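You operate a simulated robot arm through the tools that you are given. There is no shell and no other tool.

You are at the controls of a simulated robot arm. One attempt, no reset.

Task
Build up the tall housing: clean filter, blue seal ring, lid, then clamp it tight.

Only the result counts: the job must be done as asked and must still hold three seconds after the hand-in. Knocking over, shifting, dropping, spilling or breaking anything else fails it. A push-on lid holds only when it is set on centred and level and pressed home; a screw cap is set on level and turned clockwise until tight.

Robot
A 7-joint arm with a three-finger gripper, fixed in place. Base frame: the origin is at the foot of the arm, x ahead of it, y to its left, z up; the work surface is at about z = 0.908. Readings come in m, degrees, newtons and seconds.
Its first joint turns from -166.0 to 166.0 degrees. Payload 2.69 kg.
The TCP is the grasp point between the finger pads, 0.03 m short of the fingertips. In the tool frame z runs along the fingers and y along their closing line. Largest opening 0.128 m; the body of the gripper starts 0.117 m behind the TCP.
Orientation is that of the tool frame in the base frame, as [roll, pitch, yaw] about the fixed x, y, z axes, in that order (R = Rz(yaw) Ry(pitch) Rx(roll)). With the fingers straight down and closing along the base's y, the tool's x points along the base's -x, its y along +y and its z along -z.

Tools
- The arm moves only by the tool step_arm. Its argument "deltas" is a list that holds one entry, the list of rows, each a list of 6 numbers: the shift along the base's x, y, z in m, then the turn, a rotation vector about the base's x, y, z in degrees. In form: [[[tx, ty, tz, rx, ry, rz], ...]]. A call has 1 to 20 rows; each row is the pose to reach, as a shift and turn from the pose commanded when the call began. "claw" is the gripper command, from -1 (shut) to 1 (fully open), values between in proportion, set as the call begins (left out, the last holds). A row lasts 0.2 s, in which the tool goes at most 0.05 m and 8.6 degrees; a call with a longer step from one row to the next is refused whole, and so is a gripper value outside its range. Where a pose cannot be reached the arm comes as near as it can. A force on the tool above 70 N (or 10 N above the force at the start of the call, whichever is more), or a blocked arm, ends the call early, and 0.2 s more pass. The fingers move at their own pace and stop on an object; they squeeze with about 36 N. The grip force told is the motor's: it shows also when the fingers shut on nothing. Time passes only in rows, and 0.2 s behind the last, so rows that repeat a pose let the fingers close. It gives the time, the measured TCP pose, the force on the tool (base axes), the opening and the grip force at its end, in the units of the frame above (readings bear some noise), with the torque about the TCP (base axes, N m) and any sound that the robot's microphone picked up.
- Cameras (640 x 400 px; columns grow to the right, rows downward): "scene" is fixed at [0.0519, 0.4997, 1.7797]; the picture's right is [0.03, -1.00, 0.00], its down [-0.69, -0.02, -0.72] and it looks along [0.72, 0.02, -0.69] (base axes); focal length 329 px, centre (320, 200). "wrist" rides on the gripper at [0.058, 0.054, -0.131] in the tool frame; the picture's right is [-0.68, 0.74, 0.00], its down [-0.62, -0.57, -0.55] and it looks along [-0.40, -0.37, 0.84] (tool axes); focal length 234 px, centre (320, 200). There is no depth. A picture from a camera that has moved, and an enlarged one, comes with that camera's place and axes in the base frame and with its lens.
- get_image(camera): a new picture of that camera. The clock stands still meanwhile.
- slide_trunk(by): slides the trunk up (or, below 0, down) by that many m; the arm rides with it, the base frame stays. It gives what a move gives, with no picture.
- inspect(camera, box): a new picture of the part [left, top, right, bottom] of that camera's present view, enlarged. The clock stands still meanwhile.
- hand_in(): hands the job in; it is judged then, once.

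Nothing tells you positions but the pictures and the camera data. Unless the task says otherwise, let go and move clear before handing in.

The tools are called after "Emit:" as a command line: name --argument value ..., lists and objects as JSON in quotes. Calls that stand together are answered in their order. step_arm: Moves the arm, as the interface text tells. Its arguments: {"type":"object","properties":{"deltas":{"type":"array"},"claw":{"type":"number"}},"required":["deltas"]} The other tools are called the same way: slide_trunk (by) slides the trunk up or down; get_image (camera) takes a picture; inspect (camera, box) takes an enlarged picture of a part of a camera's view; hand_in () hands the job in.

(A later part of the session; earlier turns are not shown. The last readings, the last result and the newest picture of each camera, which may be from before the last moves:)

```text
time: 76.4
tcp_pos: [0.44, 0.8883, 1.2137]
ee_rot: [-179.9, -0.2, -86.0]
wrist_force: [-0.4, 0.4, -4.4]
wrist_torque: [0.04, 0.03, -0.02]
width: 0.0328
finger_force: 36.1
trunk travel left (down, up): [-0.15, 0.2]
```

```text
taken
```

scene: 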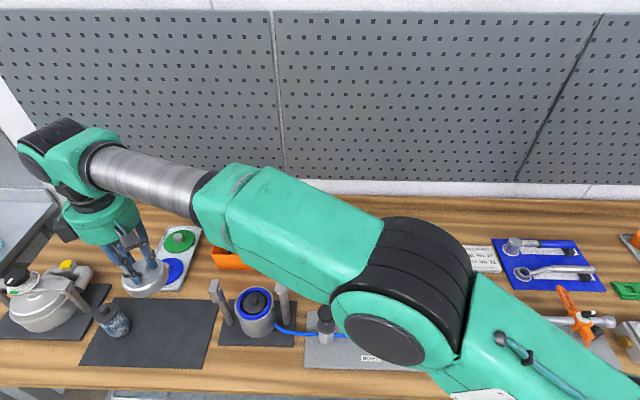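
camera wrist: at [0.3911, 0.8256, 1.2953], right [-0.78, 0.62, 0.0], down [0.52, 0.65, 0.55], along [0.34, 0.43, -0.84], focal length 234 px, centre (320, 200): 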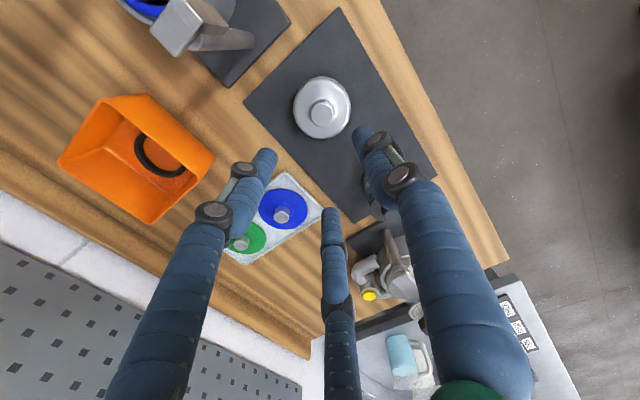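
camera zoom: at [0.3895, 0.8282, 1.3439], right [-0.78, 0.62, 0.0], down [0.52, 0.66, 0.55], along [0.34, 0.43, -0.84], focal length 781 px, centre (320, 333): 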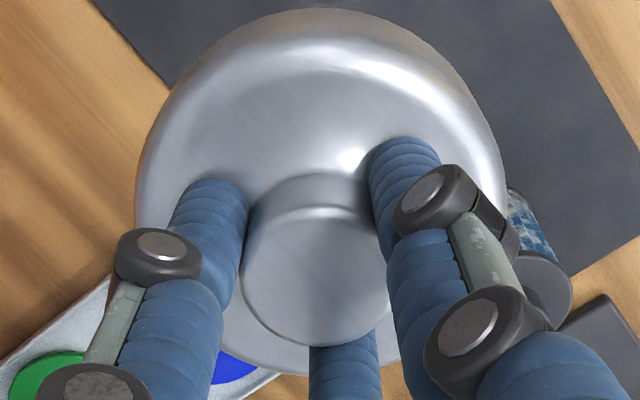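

The lid is up and level. I'll carry it back over the housing, high above the hook.

Emit:
step_arm --deltas '[[[0, 0, 0.03, 0, 0, 0], [0.004, -0.03, 0.04, 0, 0, 0], [0.009, -0.065, 0.04, 0, 0, 0], [0.014, -0.1, 0.04, 0, 0, 0], [0.019, -0.14, 0.04, 0, 0, 0], [0.024, -0.175, 0.04, 0, 0, 0], [0.028, -0.2075, 0.03, 0, 0, 0], [0.028, -0.2075, 0, 0, 0, 0], [0.028, -0.2075, -0.04, 0, 0, 0], [0.028, -0.2075, -0.08, 0, 0, 0], [0.028, -0.2075, -0.08, 0, 0, 0]]]'

Emit:
inspect --camera "wrist" --box '[230, 60, 410, 220]'

Emit:
inspect --camera "scene" --box '[200, 230, 320, 340]'

```text
time: 78.8
tcp_pos: [0.4697, 0.6813, 1.1341]
ee_rot: [-180.0, -0.1, -86.0]
wrist_force: [-0.4, 0.2, -4.9]
wrist_torque: [-0.02, 0.0, 0.03]
width: 0.0329
finger_force: 35.7
trunk travel left (down, up): [-0.15, 0.2]
```

```text
2.50 times, centred on (320, 140) of wrist
camera zoom: at [0.42, 0.6202, 1.2632], right [-0.78, 0.62, 0.0], down [0.52, 0.65, 0.55], along [0.34, 0.43, -0.84], focal length 585 px, centre (320, 350)
```

zoom: 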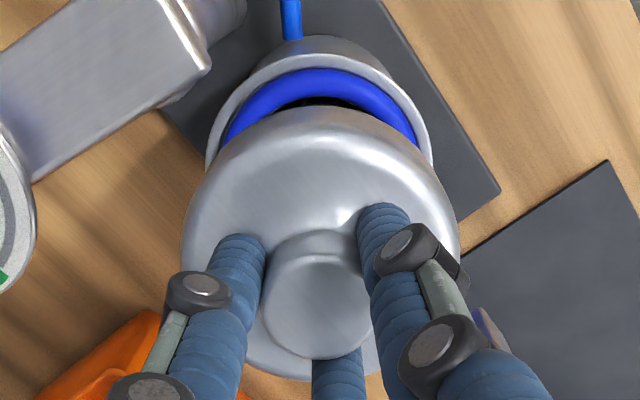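

```text
3.64 times, centred on (260, 285) of scene
camera zoom: at [0.0519, 0.4997, 1.7797], right [0.03, -1.0, 0.0], down [-0.69, -0.02, -0.72], along [0.72, 0.02, -0.69], focal length 1197 px, centre (538, -109)
```

zoom: 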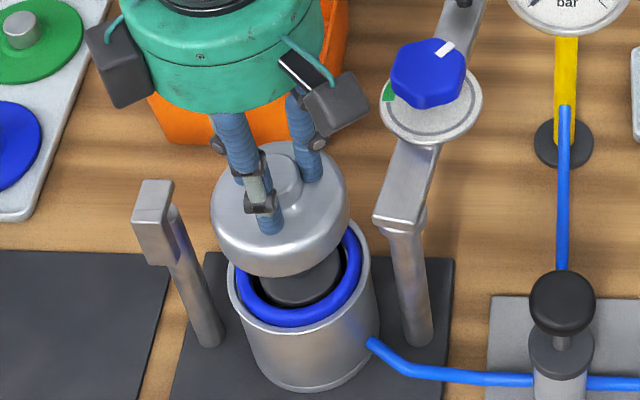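

The lid and housing line up in the wrist view's sideways direction. I'll lower to about 10 mm above the rim and compare the edges again.

Emit:
step_arm --deltas '[[[-0.0005, -0.0004, -0.02, 0, 0, 0], [-0.0005, -0.0004, -0.04, 0, 0, 0], [-0.0005, -0.0004, -0.055, 0, 0, 0], [-0.0005, -0.0004, -0.055, 0, 0, 0]]]'

Emit:
inspect --camera "wrist" --box '[240, 80, 400, 200]'

Emit:
inspect --camera "scene" --box '[220, 265, 300, 335]'

```text
time: 79.8
tcp_pos: [0.4679, 0.6808, 1.0796]
ee_rot: [-179.9, -0.1, -86.0]
wrist_force: [0.9, -1.3, 0.9]
wrist_torque: [-0.25, 0.19, 0.05]
width: 0.033
finger_force: 35.9
trunk travel left (down, up): [-0.15, 0.2]
```

```text
3.33 times, centred on (320, 140) of wrist
camera zoom: at [0.4184, 0.6201, 1.2089], right [-0.78, 0.62, 0.0], down [0.52, 0.65, 0.55], along [0.34, 0.43, -0.84], focal length 781 px, centre (320, 400)
```

zoom: 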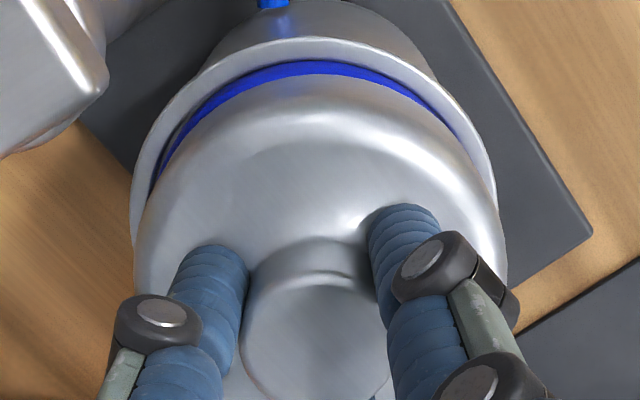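

```text
5.71 times, centred on (260, 300) of scene
camera zoom: at [0.0519, 0.4997, 1.7797], right [0.03, -1.0, 0.0], down [-0.69, -0.02, -0.72], along [0.72, 0.02, -0.69], focal length 1880 px, centre (663, -371)
```

zoom: 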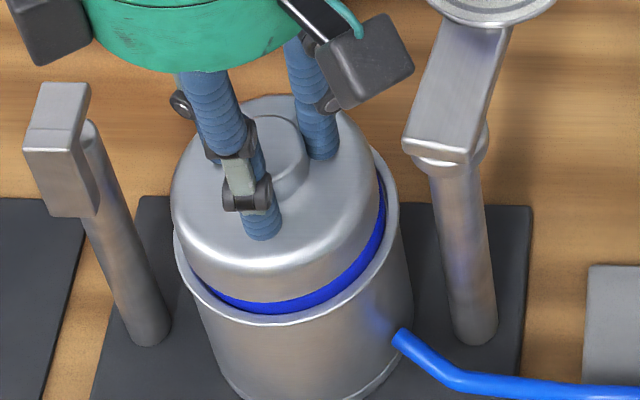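

The force reading changed a little. I'll hold still and read it again.

Emit:
step_arm --deltas '[[[0, 0, 0, 0, 0, 0], [0, 0, 0, 0, 0, 0]]]'

Emit:
inspect --camera "scene" --box '[235, 280, 285, 320]'

Emit:
inspect --camera "wrist" --box '[265, 85, 375, 150]'

```text
time: 80.4
tcp_pos: [0.468, 0.6814, 1.0795]
ee_rot: [-179.9, -0.1, -86.0]
wrist_force: [0.8, -0.1, 2.9]
wrist_torque: [-0.08, 0.11, 0.02]
width: 0.0329
finger_force: 36.2
trunk travel left (down, up): [-0.15, 0.2]
```

```text
10.00 times, centred on (260, 300) of scene
camera zoom: at [0.0519, 0.4997, 1.7797], right [0.03, -1.0, 0.0], down [-0.69, -0.02, -0.72], along [0.72, 0.02, -0.69], focal length 3291 px, centre (920, -800)
```

zoom: 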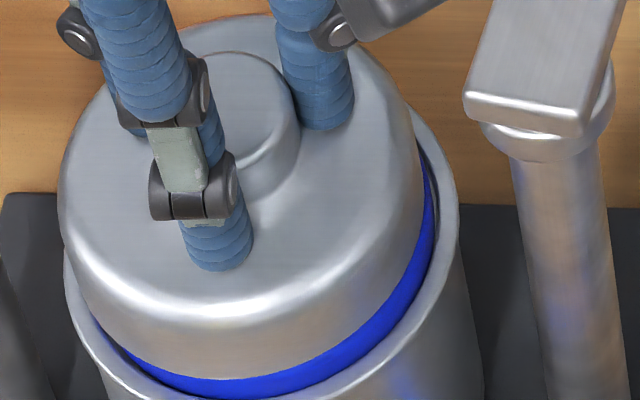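

```text
5.82 times, centred on (320, 118) of wrist
camera zoom: at [0.4184, 0.6201, 1.2089], right [-0.78, 0.62, 0.0], down [0.52, 0.65, 0.55], along [0.34, 0.43, -0.84], focal length 1362 px, centre (320, 680)
```

zoom: 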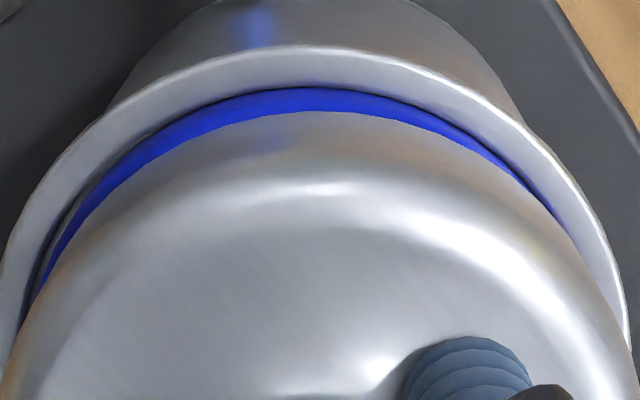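

The lid is resting on something near its middle: about 8 N, roughly 16 mm from the axis toward −x, −y. That fits the filter's knob sitting off centre, so the filter may not be fully seated. I'll put the lid back on its mat and check the filter.

Emit:
step_arm --deltas '[[[0, 0, 0.03, 0, 0, 0], [0, 0, 0.07, 0, 0, 0], [0, 0, 0.11, 0, 0, 0], [0, 0, 0.15, 0, 0, 0], [0, 0, 0.17, 0, 0, 0], [-0.004, 0.03, 0.17, 0, 0, 0], [-0.009, 0.065, 0.17, 0, 0, 0], [-0.014, 0.1, 0.17, 0, 0, 0], [-0.019, 0.14, 0.17, 0, 0, 0], [-0.024, 0.175, 0.16, 0, 0, 0], [-0.028, 0.208, 0.13, 0, 0, 0], [-0.028, 0.208, 0.08, 0, 0, 0], [-0.028, 0.208, 0.03, 0, 0, 0], [-0.028, 0.208, -0.02, 0, 0, 0], [-0.028, 0.208, -0.06, 0, 0, 0], [-0.028, 0.208, -0.09, 0, 0, 0], [-0.028, 0.208, -0.1, 0, 0, 0], [-0.028, 0.208, -0.1, 0, 0, 0]]]'

Emit:
inspect --camera "scene" --box '[100, 280, 240, 370]'

Emit:
get_image --camera "wrist"

```text
time: 84.2
tcp_pos: [0.4391, 0.8891, 0.9801]
ee_rot: [-179.7, -0.1, -86.0]
wrist_force: [0.4, 0.2, -4.5]
wrist_torque: [-0.04, -0.04, 0.03]
width: 0.033
finger_force: 36.0
trunk travel left (down, up): [-0.15, 0.2]
```

```text
4.44 times, centred on (170, 325) of scene
camera zoom: at [0.0519, 0.4997, 1.7797], right [0.03, -1.0, 0.0], down [-0.69, -0.02, -0.72], along [0.72, 0.02, -0.69], focal length 1463 px, centre (987, -356)
```

zoom: 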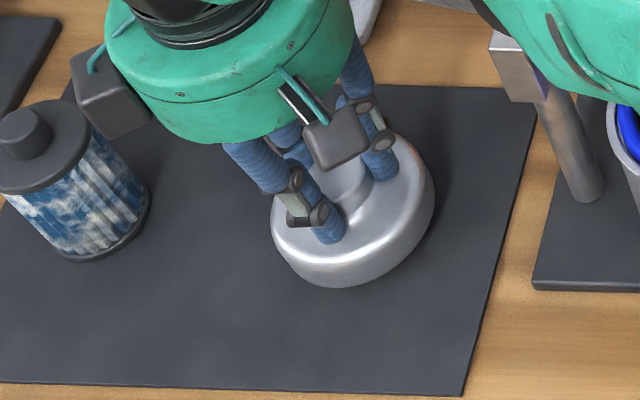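

```text
taken
camera wrist: at [0.3891, 0.8283, 1.11], right [-0.78, 0.62, 0.0], down [0.52, 0.65, 0.55], along [0.34, 0.43, -0.84], focal length 234 px, centre (320, 200)
```

wrist: 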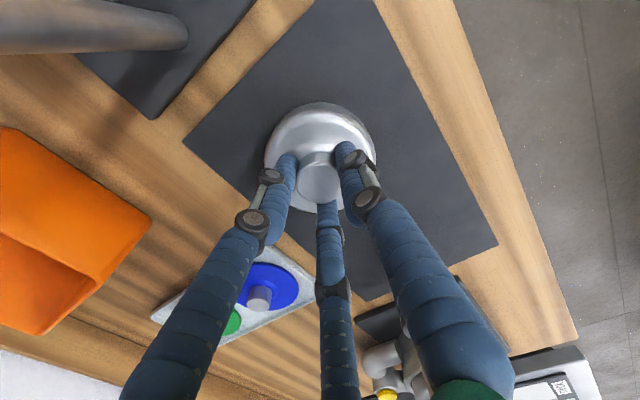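

The lid is over its mat again. I'll set it down gently and release.

Emit:
step_arm --deltas '[[[0, 0, -0.006, 0, 0, 0], [0, 0, -0.011, 0, 0, 0], [0, 0, -0.0145, 0, 0, 0], [0, 0, -0.0145, 0, 0, 0]]]'

```text
time: 85.2
tcp_pos: [0.4392, 0.8893, 0.9636]
ee_rot: [-179.8, -0.2, -86.0]
wrist_force: [-0.4, 0.4, -4.9]
wrist_torque: [0.01, 0.01, 0.04]
width: 0.0332
finger_force: 36.1
trunk travel left (down, up): [-0.15, 0.2]
```

Emit:
step_arm --deltas '[[[0, 0, -0.001, 0, 0, 0], [0, 0, -0.002, 0, 0, 0], [0, 0, -0.002, 0, 0, 0]]]'

```text
time: 86.0
tcp_pos: [0.4396, 0.8897, 0.9635]
ee_rot: [-179.8, 0.0, -86.0]
wrist_force: [0.0, -1.2, 5.0]
wrist_torque: [-0.39, 0.29, 0.02]
width: 0.0328
finger_force: 35.7
trunk travel left (down, up): [-0.15, 0.2]
```

The lid is touching the mat. I'll ease off slightly, release and rise.

Emit:
step_arm --deltas '[[[0, 0, 0.001, 0, 0, 0], [0, 0, 0.001, 0, 0, 0]]]'

Emit:
step_arm --deltas '[[[0, 0, 0, 0, 0, 0], [0, 0, 0, 0, 0, 0]]]' --claw -0.2

Emit:
step_arm --deltas '[[[0, 0, 0.02, 0, 0, 0], [0, 0, 0.05, 0, 0, 0], [0, 0, 0.09, 0, 0, 0], [0, 0, 0.13, 0, 0, 0], [0, 0, 0.17, 0, 0, 0], [0, 0, 0.21, 0, 0, 0], [0, 0, 0.25, 0, 0, 0], [0.004, -0.03, 0.27, 0, 0, 0], [0.009, -0.065, 0.27, 0, 0, 0], [0.014, -0.1, 0.27, 0, 0, 0], [0.019, -0.14, 0.27, 0, 0, 0], [0.024, -0.175, 0.27, 0, 0, 0], [0.028, -0.209, 0.26, 0, 0, 0], [0.028, -0.209, 0.22, 0, 0, 0], [0.028, -0.209, 0.19, 0, 0, 0], [0.028, -0.209, 0.19, 0, 0, 0]]]'

Emit:
inspect --camera "wrist" --box '[260, 70, 380, 170]'

Emit:
inspect --camera "scene" --box '[130, 265, 310, 345]'

```text
time: 86.6
tcp_pos: [0.4398, 0.8887, 0.964]
ee_rot: [-179.9, -0.2, -86.0]
wrist_force: [0.5, 2.3, 1.5]
wrist_torque: [0.34, -0.12, -0.03]
width: 0.0327
finger_force: 36.6
trunk travel left (down, up): [-0.15, 0.2]
```

```text
time: 87.2
tcp_pos: [0.4393, 0.8891, 0.9643]
ee_rot: [-179.8, -0.1, -86.0]
wrist_force: [0.7, 0.0, 0.3]
wrist_torque: [0.04, -0.01, -0.02]
width: 0.051
finger_force: 0.1
trunk travel left (down, up): [-0.15, 0.2]
```

```text
time: 90.6
tcp_pos: [0.4659, 0.6804, 1.1536]
ee_rot: [-179.9, -0.1, -86.0]
wrist_force: [0.4, 0.8, 0.4]
wrist_torque: [-0.03, 0.0, 0.02]
width: 0.051
finger_force: 0.0
trunk travel left (down, up): [-0.15, 0.2]
```

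```text
4.00 times, centred on (320, 120) of wrist
camera zoom: at [0.418, 0.6193, 1.2833], right [-0.78, 0.62, 0.0], down [0.52, 0.65, 0.55], along [0.34, 0.43, -0.84], focal length 937 px, centre (320, 520)
```

zoom: 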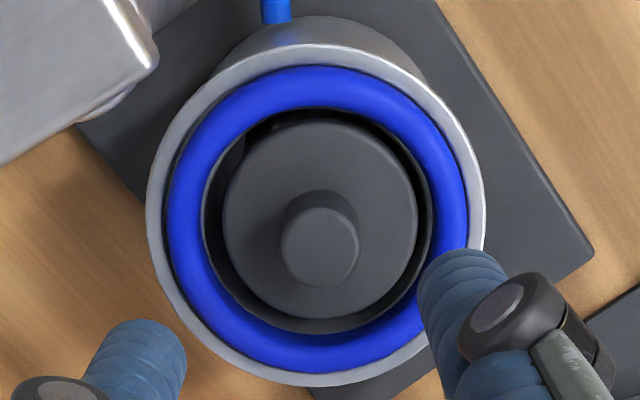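

```text
3.56 times, centred on (220, 305) of scene
camera zoom: at [0.0519, 0.4997, 1.7797], right [0.03, -1.0, 0.0], down [-0.69, -0.02, -0.72], along [0.72, 0.02, -0.69], focal length 1170 px, centre (676, -173)
```

zoom: 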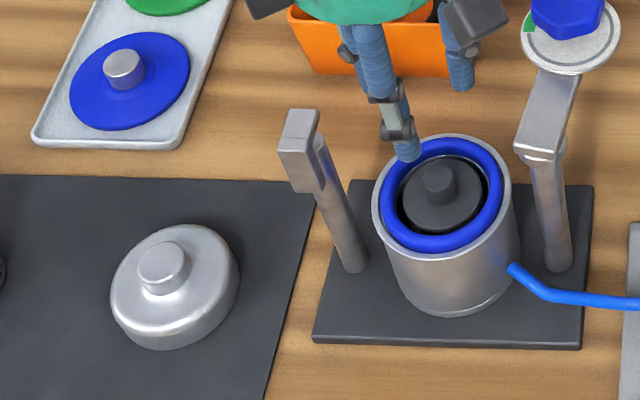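

The lid is safely back on its mat. In this view the filter looks off-centre and possibly leaning toward −x, −y. I'll zoom in on it.

Emit:
inspect --camera "wrist" --box '[290, 85, 350, 150]'

Emit:
inspect --camera "scene" --box '[230, 280, 280, 320]'

```text
6.15 times, centred on (320, 118) of wrist
camera zoom: at [0.418, 0.6193, 1.2833], right [-0.78, 0.62, 0.0], down [0.52, 0.65, 0.55], along [0.34, 0.43, -0.84], focal length 1441 px, centre (320, 708)
```

zoom: 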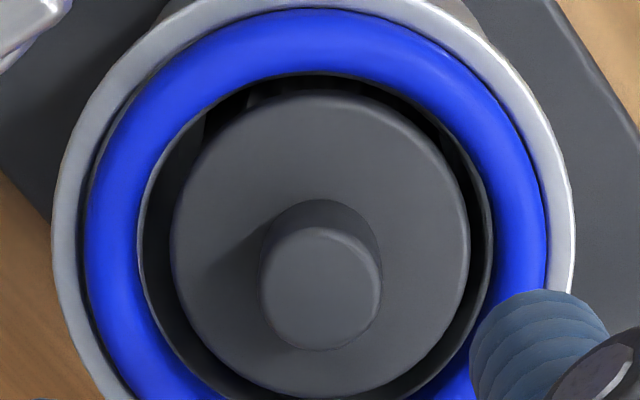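

```text
10.00 times, centred on (255, 300) of scene
camera zoom: at [0.0519, 0.4997, 1.7797], right [0.03, -1.0, 0.0], down [-0.69, -0.02, -0.72], along [0.72, 0.02, -0.69], focal length 3291 px, centre (970, -800)
```

zoom: 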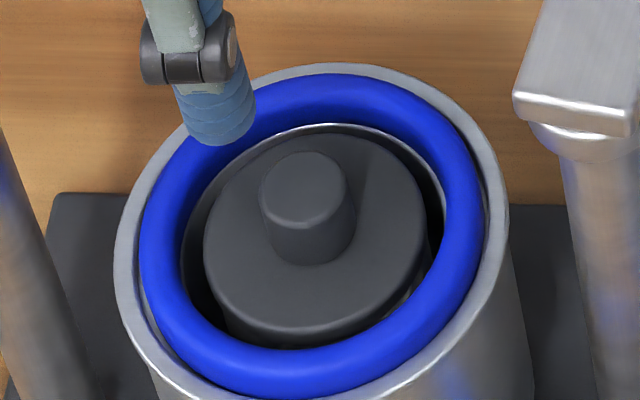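

The filter is upright but about 4 mm off centre, toward −x, −y, which fits the lid catching on its knob. I'll re-grip the knob through the ring, lift it slightly and re-centre it. First I'll line up above the knob with a narrow opening.

Emit:
step_arm --deltas '[[[-0.0027, -0.0034, -0.03, 0, 0, 0], [-0.0027, -0.0034, -0.06, 0, 0, 0], [-0.0027, -0.0034, -0.075, 0, 0, 0], [-0.0027, -0.0034, -0.075, 0, 0, 0]]]' --claw -0.53

Emit:
inspect --camera "wrist" --box '[260, 90, 380, 210]'

Emit:
inspect --camera "scene" --box '[230, 270, 290, 320]'

```text
time: 91.6
tcp_pos: [0.4637, 0.6765, 1.0788]
ee_rot: [-179.9, -0.1, -85.9]
wrist_force: [0.2, 0.4, -0.3]
wrist_torque: [-0.02, -0.01, 0.0]
width: 0.03
finger_force: 0.1
trunk travel left (down, up): [-0.15, 0.2]
```

```text
3.33 times, centred on (320, 150) of wrist
camera zoom: at [0.4147, 0.6159, 1.2076], right [-0.78, 0.62, 0.0], down [0.52, 0.65, 0.55], along [0.34, 0.43, -0.84], focal length 781 px, centre (320, 367)
```

zoom: 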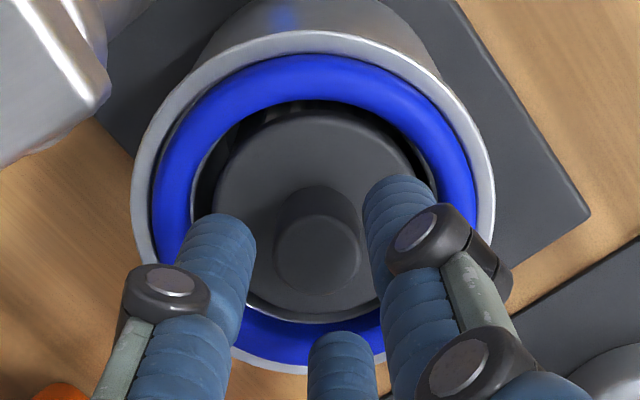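

```text
8.00 times, centred on (260, 295) of scene
camera zoom: at [0.0519, 0.4997, 1.7797], right [0.03, -1.0, 0.0], down [-0.69, -0.02, -0.72], along [0.72, 0.02, -0.69], focal length 2633 px, centre (800, -560)
```

zoom: 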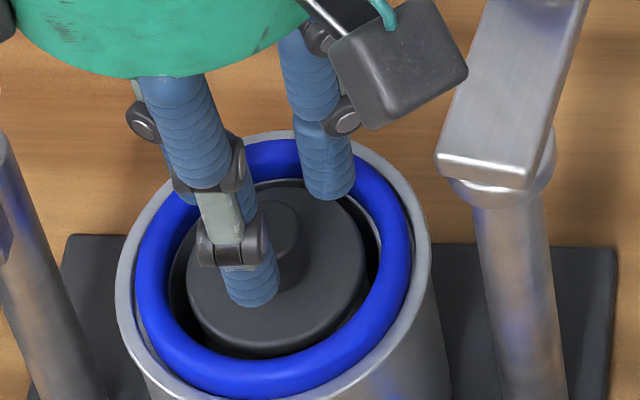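

The knob is centred under the fingers. I'll lower and grip it.

Emit:
step_arm --deltas '[[[-0.0003, -0.0005, -0.012, 0, 0, 0], [-0.0003, -0.0005, -0.022, 0, 0, 0], [-0.0003, -0.0005, -0.0285, 0, 0, 0], [-0.0003, -0.0005, -0.0285, 0, 0, 0]]]'

Emit:
step_arm --deltas '[[[0, 0, 0, 0, 0, 0], [0, 0, 0, 0, 0, 0], [0, 0, 0, 0, 0, 0]]]' --claw -1

Emit:
inspect --camera "wrist" --box '[260, 90, 380, 210]'

```text
time: 92.6
tcp_pos: [0.4652, 0.6747, 1.0516]
ee_rot: [-179.8, 0.0, -86.0]
wrist_force: [0.9, -0.6, 0.2]
wrist_torque: [0.01, -0.03, 0.0]
width: 0.0301
finger_force: 0.0
trunk travel left (down, up): [-0.15, 0.2]
```

```text
time: 93.4
tcp_pos: [0.4649, 0.6761, 1.0498]
ee_rot: [-179.8, -0.1, -86.1]
wrist_force: [7.9, 2.5, 0.1]
wrist_torque: [0.14, -0.33, -0.03]
width: 0.021
finger_force: 36.0
trunk travel left (down, up): [-0.15, 0.2]
```

```text
3.33 times, centred on (320, 150) of wrist
camera zoom: at [0.4153, 0.6151, 1.1803], right [-0.78, 0.62, 0.0], down [0.52, 0.65, 0.55], along [0.34, 0.43, -0.84], focal length 781 px, centre (320, 367)
```

zoom: 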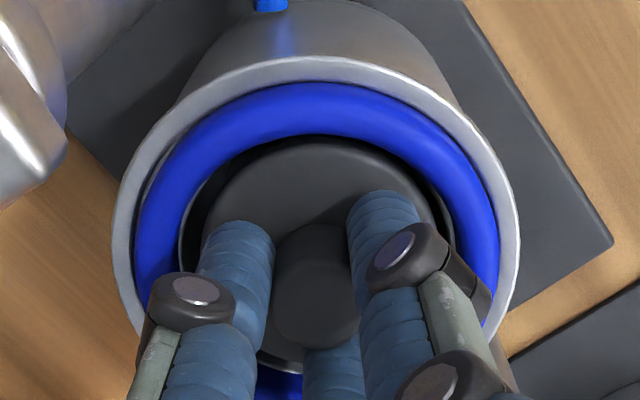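

The knob is gripped, with some side force because the filter leans on the bore wall. I'll lift it a few millimetres and shift it about (+3.3, +3.2) mm to centre.

Emit:
step_arm --deltas '[[[0.001, 0.001, 0.002, 0, 0, 0], [0.0022, 0.0022, 0.005, 0, 0, 0], [0.0033, 0.0032, 0.006, 0, 0, 0], [0.0033, 0.0032, 0.006, 0, 0, 0]]]'

Emit:
inspect --camera "wrist" --box '[260, 90, 380, 210]'

Emit:
inspect --camera "scene" --box '[230, 270, 290, 320]'

```text
time: 94.4
tcp_pos: [0.4679, 0.6794, 1.0563]
ee_rot: [-179.8, 0.0, -86.0]
wrist_force: [-0.6, -0.4, -1.3]
wrist_torque: [0.0, 0.0, 0.0]
width: 0.0208
finger_force: 36.2
trunk travel left (down, up): [-0.15, 0.2]
```

```text
3.33 times, centred on (320, 150) of wrist
camera zoom: at [0.4175, 0.6181, 1.1868], right [-0.78, 0.62, 0.0], down [0.52, 0.65, 0.55], along [0.34, 0.43, -0.84], focal length 781 px, centre (320, 367)
```

zoom: 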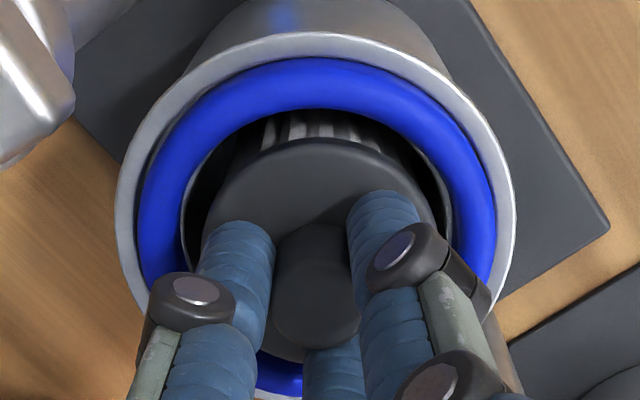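

```text
8.00 times, centred on (260, 295) of scene
camera zoom: at [0.0519, 0.4997, 1.7797], right [0.03, -1.0, 0.0], down [-0.69, -0.02, -0.72], along [0.72, 0.02, -0.69], focal length 2633 px, centre (800, -560)
```

zoom: 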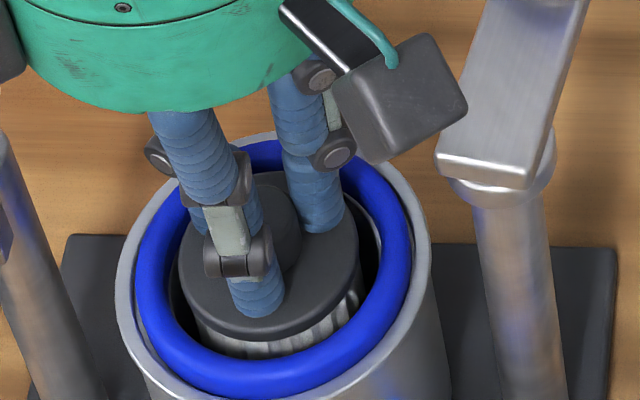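

The filter hangs free and looks centred in the ring. I'll lower it to the floor, checking the force.

Emit:
step_arm --deltas '[[[0.0003, 0.0004, -0.003, 0, 0, 0], [0.0003, 0.0004, -0.006, 0, 0, 0], [0.0003, 0.0004, -0.008, 0, 0, 0], [0.0003, 0.0004, -0.008, 0, 0, 0]]]'

```text
time: 95.4
tcp_pos: [0.469, 0.6809, 1.0515]
ee_rot: [-179.8, 0.0, -86.0]
wrist_force: [1.4, -0.6, 12.5]
wrist_torque: [-0.32, 0.04, 0.03]
width: 0.0209
finger_force: 36.1
trunk travel left (down, up): [-0.15, 0.2]
```

Emit:
step_arm --deltas '[[[0, 0, -0.002, 0, 0, 0], [0, 0, -0.004, 0, 0, 0], [0, 0, -0.004, 0, 0, 0]]]'

Emit:
inspect --camera "wrist" --box '[260, 90, 380, 210]'

```text
time: 96.2
tcp_pos: [0.4686, 0.6796, 1.0464]
ee_rot: [-179.7, 0.1, -86.1]
wrist_force: [5.3, 9.3, 30.8]
wrist_torque: [0.48, -0.3, 0.0]
width: 0.021
finger_force: 35.9
trunk travel left (down, up): [-0.15, 0.2]
```

```text
3.33 times, centred on (320, 150) of wrist
camera zoom: at [0.418, 0.6184, 1.1765], right [-0.78, 0.62, 0.0], down [0.52, 0.65, 0.55], along [0.35, 0.43, -0.83], focal length 781 px, centre (320, 367)
```

zoom: 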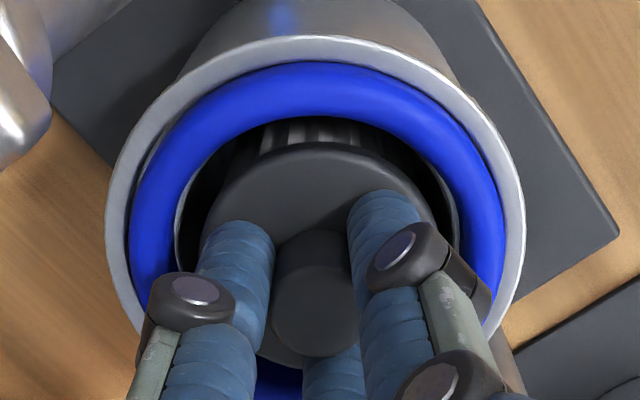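

Emit:
step_arm --deltas '[[[0, 0, 0.002, 0, 0, 0], [0, 0, 0.004, 0, 0, 0], [0, 0, 0.004, 0, 0, 0]]]'

```text
time: 97.0
tcp_pos: [0.468, 0.678, 1.0465]
ee_rot: [180.0, -0.3, -86.0]
wrist_force: [-1.0, 1.6, 4.8]
wrist_torque: [0.02, 0.28, -0.08]
width: 0.0208
finger_force: 36.2
trunk travel left (down, up): [-0.15, 0.2]
```

Emit:
step_arm --deltas '[[[0, 0, 0, 0, 0, 0], [0, 0, 0, 0, 0, 0]]]' --claw -0.53

Emit:
step_arm --deltas '[[[0, 0, 0.01, 0, 0, 0], [0, 0, 0.03, 0, 0, 0], [0, 0, 0.06, 0, 0, 0], [0, 0, 0.09, 0, 0, 0], [0, 0, 0.11, 0, 0, 0], [0, 0, 0.11, 0, 0, 0]]]'

Emit:
inspect --camera "wrist" --box '[290, 85, 350, 150]'

Emit:
inspect --camera "scene" --box '[230, 280, 280, 320]'

```text
time: 97.6
tcp_pos: [0.4679, 0.6788, 1.0496]
ee_rot: [-180.0, -0.2, -85.9]
wrist_force: [0.2, -0.6, -0.2]
wrist_torque: [-0.02, 0.0, 0.04]
width: 0.0302
finger_force: 0.2
trunk travel left (down, up): [-0.15, 0.2]
```

```text
time: 99.0
tcp_pos: [0.4676, 0.6783, 1.16]
ee_rot: [-179.9, 0.0, -85.9]
wrist_force: [-1.4, 0.5, 0.1]
wrist_torque: [-0.02, -0.02, 0.01]
width: 0.0299
finger_force: 0.1
trunk travel left (down, up): [-0.15, 0.2]
```

```text
6.15 times, centred on (320, 118) of wrist
camera zoom: at [0.4179, 0.6174, 1.2895], right [-0.78, 0.62, 0.0], down [0.52, 0.65, 0.55], along [0.34, 0.43, -0.84], focal length 1441 px, centre (320, 708)
```

zoom: 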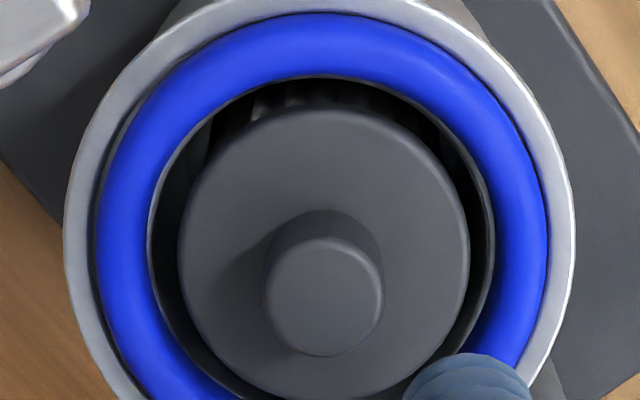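

```text
10.00 times, centred on (255, 300) of scene
camera zoom: at [0.0519, 0.4997, 1.7797], right [0.03, -1.0, 0.0], down [-0.69, -0.02, -0.72], along [0.72, 0.02, -0.69], focal length 3291 px, centre (970, -800)
```

zoom: 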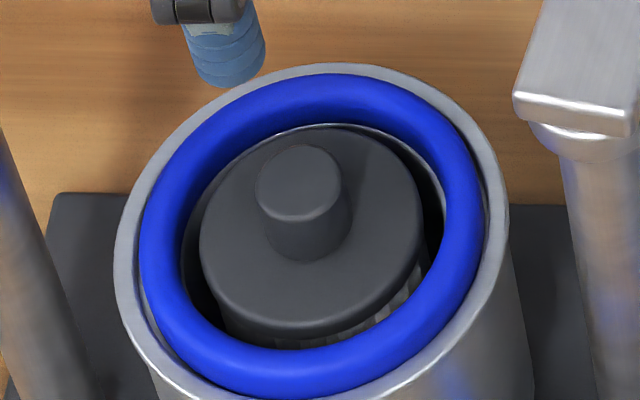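

The filter is much closer to centre now. To remove the parallax, I'll put the wrist camera directly above the housing for a true top-down check.

Emit:
step_arm --deltas '[[[0.016, 0.021, 0.02, 0, 0, 0], [0.033, 0.042, 0.03, 0, 0, 0], [0.0495, 0.0625, 0.03, 0, 0, 0], [0.0495, 0.0625, 0.03, 0, 0, 0]]]'

Emit:
get_image --camera "wrist"

Emit:
inspect --camera "wrist" --box '[270, 0, 370, 90]'

```text
time: 100.0
tcp_pos: [0.5186, 0.7426, 1.1872]
ee_rot: [-179.9, -0.2, -86.0]
wrist_force: [0.3, 0.0, -1.1]
wrist_torque: [-0.02, 0.03, 0.0]
width: 0.0302
finger_force: 0.0
trunk travel left (down, up): [-0.15, 0.2]
```

```text
taken
camera wrist: at [0.4676, 0.6801, 1.317], right [-0.78, 0.62, 0.0], down [0.52, 0.65, 0.55], along [0.34, 0.43, -0.84], focal length 234 px, centre (320, 200)
```

wrist: 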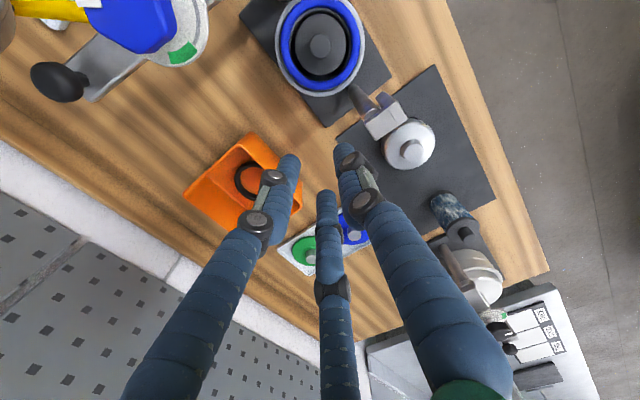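

```text
4.44 times, centred on (320, 45) of wrist
camera zoom: at [0.4676, 0.6801, 1.317], right [-0.78, 0.62, 0.0], down [0.52, 0.65, 0.55], along [0.34, 0.43, -0.84], focal length 1041 px, centre (320, 889)
```

zoom: 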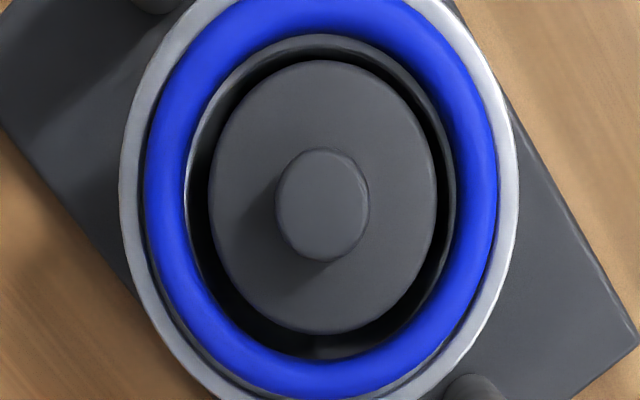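

From directly above, the filter is concentric with the ring to better than 1 mm, and the housing centre is (0.4676, 0.6803). Now I'll go back for the lid.

Emit:
step_arm --deltas '[[[0, 0, 0.03, 0, 0, 0], [-0.013, 0.025, 0.03, 0, 0, 0], [-0.026, 0.05, 0.03, 0, 0, 0], [-0.04, 0.075, 0.03, 0, 0, 0], [-0.055, 0.1, 0.03, 0, 0, 0], [-0.068, 0.125, 0.02, 0, 0, 0], [-0.078, 0.147, -0.01, 0, 0, 0], [-0.078, 0.147, -0.05, 0, 0, 0], [-0.078, 0.147, -0.09, 0, 0, 0], [-0.078, 0.147, -0.13, 0, 0, 0], [-0.078, 0.147, -0.16, 0, 0, 0], [-0.078, 0.147, -0.16, 0, 0, 0]]]' --claw 0.0

Emit:
inspect --camera "wrist" --box '[250, 80, 390, 200]'

Emit:
get_image --camera "scene"

```text
time: 102.6
tcp_pos: [0.4383, 0.8902, 1.0302]
ee_rot: [-179.9, -0.1, -85.9]
wrist_force: [0.4, -0.2, 0.0]
wrist_torque: [-0.01, -0.02, 0.01]
width: 0.0641
finger_force: 0.0
trunk travel left (down, up): [-0.15, 0.2]
```

```text
3.33 times, centred on (320, 140) of wrist
camera zoom: at [0.3883, 0.8283, 1.1601], right [-0.78, 0.62, 0.0], down [0.52, 0.65, 0.55], along [0.34, 0.43, -0.84], focal length 781 px, centre (320, 400)
```

zoom: 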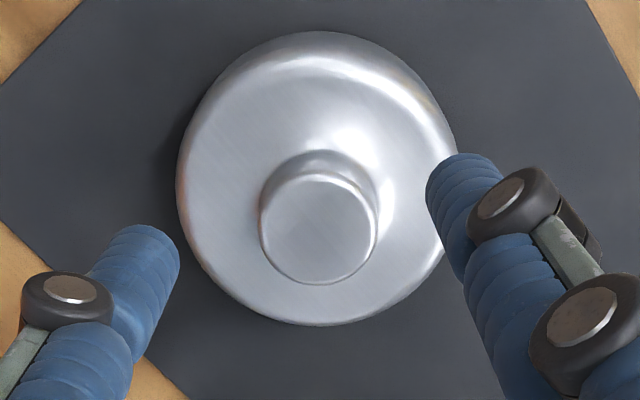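

```text
taken
```

scene: 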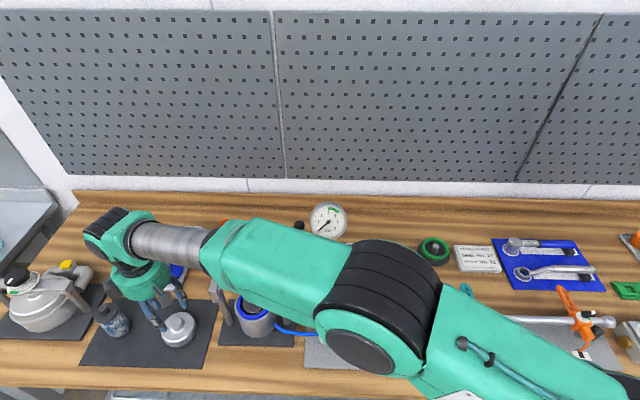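

Emit:
step_arm --deltas '[[[0.0006, -0.0005, -0.02, 0, 0, 0], [0.0006, -0.0005, -0.04, 0, 0, 0], [0.0006, -0.0005, -0.055, 0, 0, 0], [0.0006, -0.0005, -0.062, 0, 0, 0], [0.0006, -0.0005, -0.066, 0, 0, 0], [0.0006, -0.0005, -0.066, 0, 0, 0]]]'

Emit:
inspect --camera "wrist" --box '[250, 100, 390, 220]'

```text
time: 104.0
tcp_pos: [0.4408, 0.8896, 0.964]
ee_rot: [-179.8, -0.1, -86.1]
wrist_force: [0.0, 0.2, 0.3]
wrist_torque: [-0.02, -0.01, 0.0]
width: 0.0642
finger_force: 0.1
trunk travel left (down, up): [-0.15, 0.2]
```

```text
3.33 times, centred on (320, 160) of wrist
camera zoom: at [0.3901, 0.8272, 1.0929], right [-0.78, 0.62, 0.0], down [0.52, 0.65, 0.55], along [0.34, 0.43, -0.84], focal length 781 px, centre (320, 333)
```

zoom: 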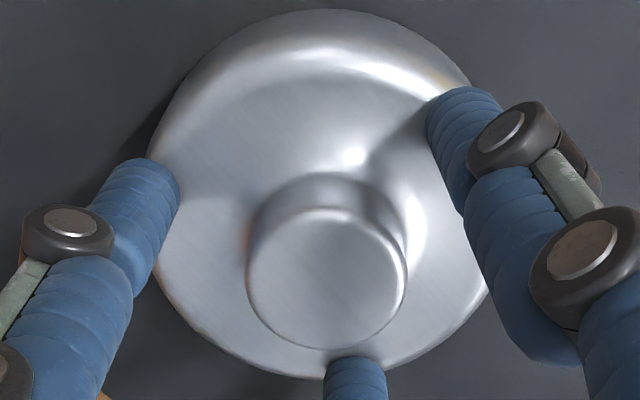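

Emit:
step_arm --deltas '[[[-0.001, 0.0008, 0, 0, 0, 0], [-0.001, 0.0008, -0.0005, 0, 0, 0]]]' --claw -0.3

Emit:
step_arm --deltas '[[[0, 0, 0, 0, 0, 0], [0, 0, 0, 0, 0, 0], [0, 0, 0, 0, 0, 0]]]' --claw -1

Emit:
step_arm --deltas '[[[0, 0, 0.005, 0, 0, 0], [0, 0, 0.015, 0, 0, 0], [0, 0, 0.035, 0, 0, 0], [0, 0, 0.065, 0, 0, 0], [0, 0, 0.1, 0, 0, 0], [0, 0, 0.14, 0, 0, 0], [0, 0, 0.18, 0, 0, 0], [0, 0, 0.22, 0, 0, 0], [0, 0, 0.26, 0, 0, 0], [0, 0, 0.26, 0, 0, 0]]]'

Emit:
inspect --camera "wrist" --box '[250, 100, 390, 220]'

Emit:
inspect --camera "scene" --box '[60, 180, 240, 320]'

```text
time: 104.6
tcp_pos: [0.4402, 0.89, 0.9641]
ee_rot: [-179.8, -0.1, -86.0]
wrist_force: [0.8, -2.1, 6.4]
wrist_torque: [-0.04, 0.25, 0.07]
width: 0.0447
finger_force: 0.0
trunk travel left (down, up): [-0.15, 0.2]
```

```text
time: 105.4
tcp_pos: [0.4379, 0.8891, 0.9641]
ee_rot: [-179.9, 0.0, -86.1]
wrist_force: [-1.2, 1.2, 7.6]
wrist_torque: [-0.01, 0.13, 0.03]
width: 0.0326
finger_force: 36.0
trunk travel left (down, up): [-0.15, 0.2]
```

```text
time: 107.6
tcp_pos: [0.4385, 0.8886, 1.2218]
ee_rot: [-179.8, 0.0, -86.0]
wrist_force: [-1.2, -0.5, -5.3]
wrist_torque: [0.02, -0.06, 0.01]
width: 0.0327
finger_force: 35.8
trunk travel left (down, up): [-0.15, 0.2]
```

```text
3.33 times, centred on (320, 160) of wrist
camera zoom: at [0.3896, 0.8278, 1.3514], right [-0.78, 0.62, 0.0], down [0.52, 0.65, 0.55], along [0.34, 0.43, -0.84], focal length 781 px, centre (320, 333)
```

zoom: 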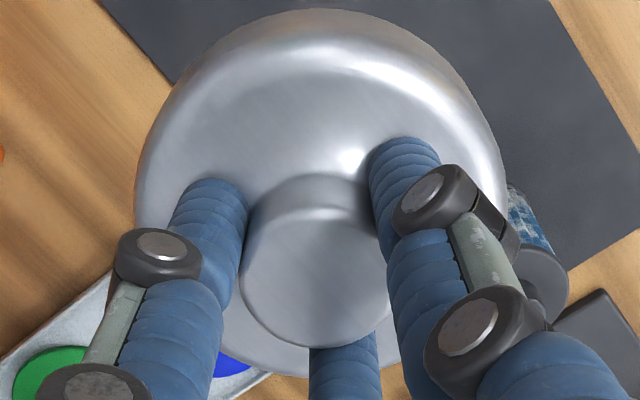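

```text
2.86 times, centred on (150, 250) of scene
camera zoom: at [0.0519, 0.4997, 1.7797], right [0.03, -1.0, 0.0], down [-0.69, -0.02, -0.72], along [0.72, 0.02, -0.69], focal length 940 px, centre (806, 57)
```

zoom: 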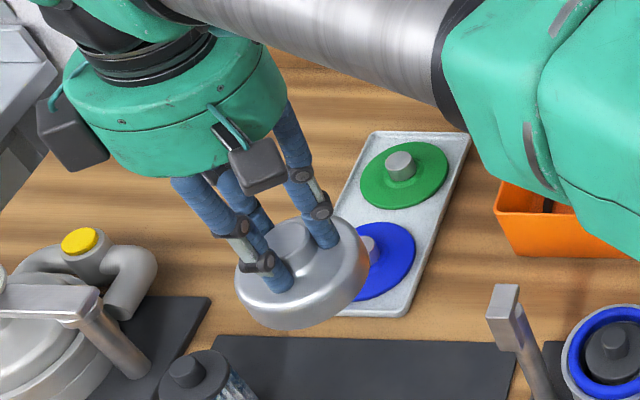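

The lid is held again. I'll take it back over the housing.

Emit:
step_arm --deltas '[[[0, 0, 0.025, 0, 0, 0], [0.004, -0.03, 0.03, 0, 0, 0], [0.009, -0.065, 0.03, 0, 0, 0], [0.014, -0.1, 0.03, 0, 0, 0], [0.019, -0.14, 0.03, 0, 0, 0], [0.024, -0.175, 0.03, 0, 0, 0], [0.0285, -0.2085, 0.02, 0, 0, 0], [0.0285, -0.2085, -0.02, 0, 0, 0], [0.0285, -0.2085, -0.06, 0, 0, 0], [0.0285, -0.2085, -0.1, 0, 0, 0], [0.0285, -0.2085, -0.115, 0, 0, 0], [0.0285, -0.2085, -0.115, 0, 0, 0]]]'

Emit:
inspect --camera "wrist" --box '[240, 70, 400, 190]'

Emit:
inspect --camera "scene" --box '[215, 250, 305, 330]'

```text
time: 110.2
tcp_pos: [0.4693, 0.6817, 1.1067]
ee_rot: [-179.7, 0.0, -86.0]
wrist_force: [-0.3, -0.1, -5.8]
wrist_torque: [0.01, -0.01, -0.04]
width: 0.033
finger_force: 36.0
trunk travel left (down, up): [-0.15, 0.2]
```

```text
3.33 times, centred on (320, 130) of wrist
camera zoom: at [0.4192, 0.62, 1.2368], right [-0.78, 0.62, 0.0], down [0.52, 0.65, 0.55], along [0.34, 0.43, -0.84], focal length 781 px, centre (320, 433)
```

zoom: 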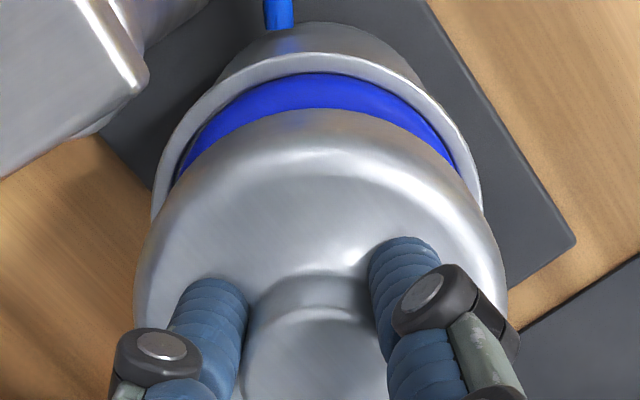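

```text
5.00 times, centred on (260, 290) of scene
camera zoom: at [0.0519, 0.4997, 1.7797], right [0.03, -1.0, 0.0], down [-0.69, -0.02, -0.72], along [0.72, 0.02, -0.69], focal length 1645 px, centre (620, -250)
```

zoom: 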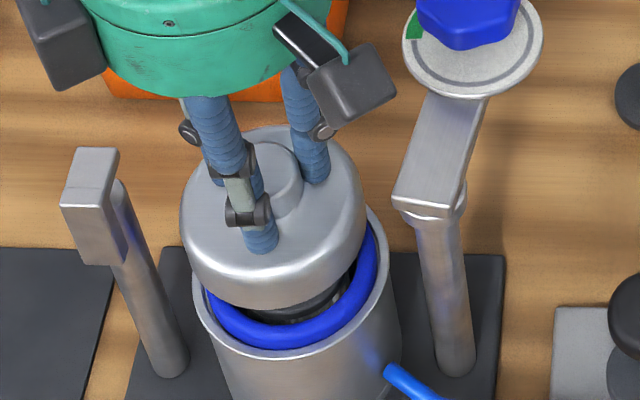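

Emit:
step_arm --deltas '[[[0.0002, -0.001, -0.01, 0, 0, 0], [0.0002, -0.001, -0.02, 0, 0, 0], [0.0002, -0.001, -0.022, 0, 0, 0], [0.0002, -0.001, -0.022, 0, 0, 0]]]'

Emit:
step_arm --deltas '[[[0, 0, -0.002, 0, 0, 0], [0, 0, -0.004, 0, 0, 0], [0, 0, -0.004, 0, 0, 0]]]'

```text
time: 111.2
tcp_pos: [0.4684, 0.6799, 1.0838]
ee_rot: [-179.8, -0.1, -85.9]
wrist_force: [0.1, -1.2, -5.6]
wrist_torque: [-0.02, -0.01, 0.0]
width: 0.0331
finger_force: 36.5
trunk travel left (down, up): [-0.15, 0.2]
```

```text
time: 112.0
tcp_pos: [0.4688, 0.6807, 1.0814]
ee_rot: [-179.8, -0.1, -86.0]
wrist_force: [0.2, 0.4, -5.1]
wrist_torque: [-0.04, 0.0, 0.01]
width: 0.0328
finger_force: 36.3
trunk travel left (down, up): [-0.15, 0.2]
```

Emit:
step_arm --deltas '[[[0, 0, -0.0015, 0, 0, 0], [0, 0, -0.003, 0, 0, 0], [0, 0, -0.003, 0, 0, 0]]]'

Emit:
inspect --camera "wrist" --box '[250, 80, 390, 180]'

Emit:
inspect --camera "scene" --box '[230, 275, 290, 325]'

```text
time: 112.8
tcp_pos: [0.4676, 0.6798, 1.0795]
ee_rot: [-179.8, -0.1, -86.0]
wrist_force: [0.1, -0.2, -4.5]
wrist_torque: [0.04, 0.03, 0.0]
width: 0.0327
finger_force: 35.9
trunk travel left (down, up): [-0.15, 0.2]
```

```text
4.00 times, centred on (320, 130) of wrist
camera zoom: at [0.4183, 0.6184, 1.2085], right [-0.78, 0.62, 0.0], down [0.52, 0.65, 0.55], along [0.34, 0.43, -0.84], focal length 937 px, centre (320, 480)
```

zoom: 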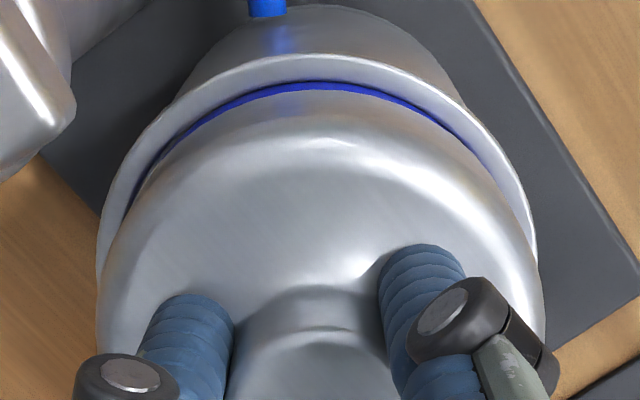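

```text
8.00 times, centred on (260, 300) of scene
camera zoom: at [0.0519, 0.4997, 1.7797], right [0.03, -1.0, 0.0], down [-0.69, -0.02, -0.72], along [0.72, 0.02, -0.69], focal length 2633 px, centre (800, -600)
```

zoom: 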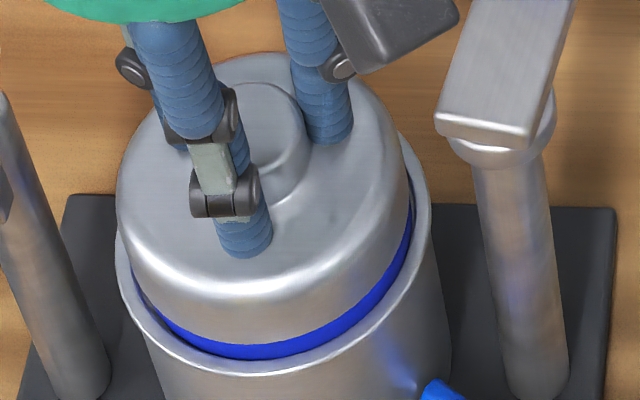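

This time there's no contact at the height where it touched before. I'll continue down in small steps.

Emit:
step_arm --deltas '[[[0.0005, -0.0003, -0.002, 0, 0, 0], [0.0005, -0.0003, -0.004, 0, 0, 0], [0.0005, -0.0003, -0.004, 0, 0, 0]]]'

Emit:
step_arm --deltas '[[[0, 0, -0.002, 0, 0, 0], [0, 0, -0.003, 0, 0, 0], [0, 0, -0.003, 0, 0, 0]]]'

```text
time: 113.6
tcp_pos: [0.4684, 0.6796, 1.0779]
ee_rot: [-179.6, 0.1, -86.0]
wrist_force: [-7.1, -2.6, 30.7]
wrist_torque: [-0.33, 0.8, 0.0]
width: 0.0328
finger_force: 36.1
trunk travel left (down, up): [-0.15, 0.2]
```

```text
time: 114.5
tcp_pos: [0.4691, 0.681, 1.079]
ee_rot: [-179.6, 0.4, -86.0]
wrist_force: [-6.0, -8.3, 22.0]
wrist_torque: [-1.08, 0.93, 0.09]
width: 0.0327
finger_force: 35.6
trunk travel left (down, up): [-0.15, 0.2]
stopped in row 3: the force on the tool passed its limit at 71 N (the readings are from after the stop); the commanded pose is now the measured one
```

The lid is stopped hard at z 1.078, again near its centre, so the filter's knob really is too high by about a centimetre. Something must be holding the filter up. I'll back off, put the lid down and look inside the housing without the filter.

Emit:
step_arm --deltas '[[[0, 0, 0.01, 0, 0, 0], [0, 0, 0.03, 0, 0, 0], [0, 0, 0.07, 0, 0, 0], [0, 0, 0.11, 0, 0, 0], [0, 0, 0.15, 0, 0, 0], [0, 0, 0.17, 0, 0, 0], [0, 0, 0.17, 0, 0, 0]]]'

Emit:
get_image --camera "wrist"

Emit:
inspect --camera "scene" --box '[180, 180, 310, 340]'

```text
time: 116.1
tcp_pos: [0.4701, 0.6809, 1.2444]
ee_rot: [-179.6, 0.2, -85.9]
wrist_force: [-0.3, 0.1, -5.1]
wrist_torque: [0.0, 0.03, 0.03]
width: 0.033
finger_force: 36.1
trunk travel left (down, up): [-0.15, 0.2]
```

```text
taken
camera wrist: at [0.4194, 0.6201, 1.3737], right [-0.78, 0.62, 0.0], down [0.52, 0.65, 0.55], along [0.35, 0.43, -0.83], focal length 234 px, centre (320, 200)
```

wrist: 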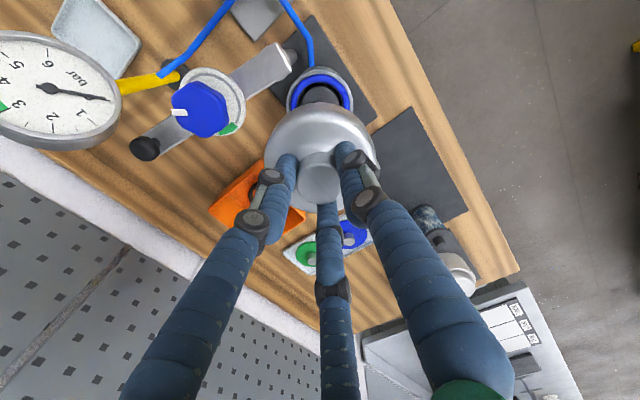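

```text
2.50 times, centred on (245, 260) of scene
camera zoom: at [0.0519, 0.4997, 1.7797], right [0.03, -1.0, 0.0], down [-0.69, -0.02, -0.72], along [0.72, 0.02, -0.69], focal length 823 px, centre (508, 50)
```

zoom: 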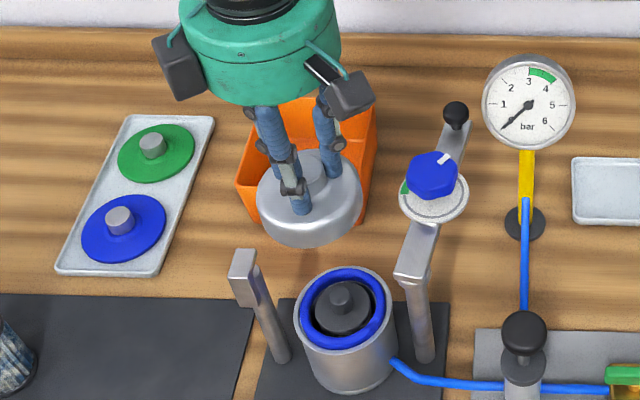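

Emit:
step_arm --deltas '[[[-0.004, 0.03, 0, 0, 0, 0], [-0.009, 0.065, 0, 0, 0, 0], [-0.014, 0.1, 0, 0, 0, 0], [-0.019, 0.14, 0, 0, 0, 0], [-0.025, 0.175, 0, 0, 0, 0], [-0.031, 0.208, -0.02, 0, 0, 0], [-0.031, 0.208, -0.06, 0, 0, 0], [-0.031, 0.208, -0.11, 0, 0, 0], [-0.031, 0.208, -0.16, 0, 0, 0], [-0.031, 0.208, -0.21, 0, 0, 0], [-0.031, 0.208, -0.245, 0, 0, 0], [-0.031, 0.208, -0.265, 0, 0, 0], [-0.031, 0.208, -0.274, 0, 0, 0], [-0.031, 0.208, -0.274, 0, 0, 0]]]'

Emit:
step_arm --deltas '[[[0, 0, -0.002, 0, 0, 0], [0, 0, -0.004, 0, 0, 0], [0, 0, -0.004, 0, 0, 0]]]'

```text
time: 119.1
tcp_pos: [0.4396, 0.8898, 0.971]
ee_rot: [-179.6, 0.2, -85.9]
wrist_force: [-0.4, 0.0, -5.0]
wrist_torque: [0.01, 0.0, 0.03]
width: 0.0327
finger_force: 36.2
trunk travel left (down, up): [-0.15, 0.2]
```

```text
time: 119.9
tcp_pos: [0.4396, 0.8899, 0.9671]
ee_rot: [-179.6, 0.1, -86.0]
wrist_force: [0.4, 0.0, -5.4]
wrist_torque: [0.01, 0.03, -0.01]
width: 0.033
finger_force: 36.3
trunk travel left (down, up): [-0.15, 0.2]
```

Emit:
step_arm --deltas '[[[0, 0, -0.0015, 0, 0, 0], [0, 0, -0.003, 0, 0, 0], [0, 0, -0.003, 0, 0, 0]]]'

```text
time: 120.7
tcp_pos: [0.4391, 0.8903, 0.9656]
ee_rot: [-179.7, 0.1, -86.0]
wrist_force: [0.1, -0.1, -5.4]
wrist_torque: [-0.03, -0.05, -0.01]
width: 0.0329
finger_force: 36.0
trunk travel left (down, up): [-0.15, 0.2]
```

Emit:
step_arm --deltas '[[[0, 0, -0.001, 0, 0, 0], [0, 0, -0.002, 0, 0, 0], [0, 0, -0.002, 0, 0, 0]]]'

```text
time: 121.5
tcp_pos: [0.4387, 0.89, 0.964]
ee_rot: [-179.5, 0.3, -86.1]
wrist_force: [-6.6, -1.1, 6.3]
wrist_torque: [-0.43, 0.78, -0.14]
width: 0.033
finger_force: 35.9
trunk travel left (down, up): [-0.15, 0.2]
```

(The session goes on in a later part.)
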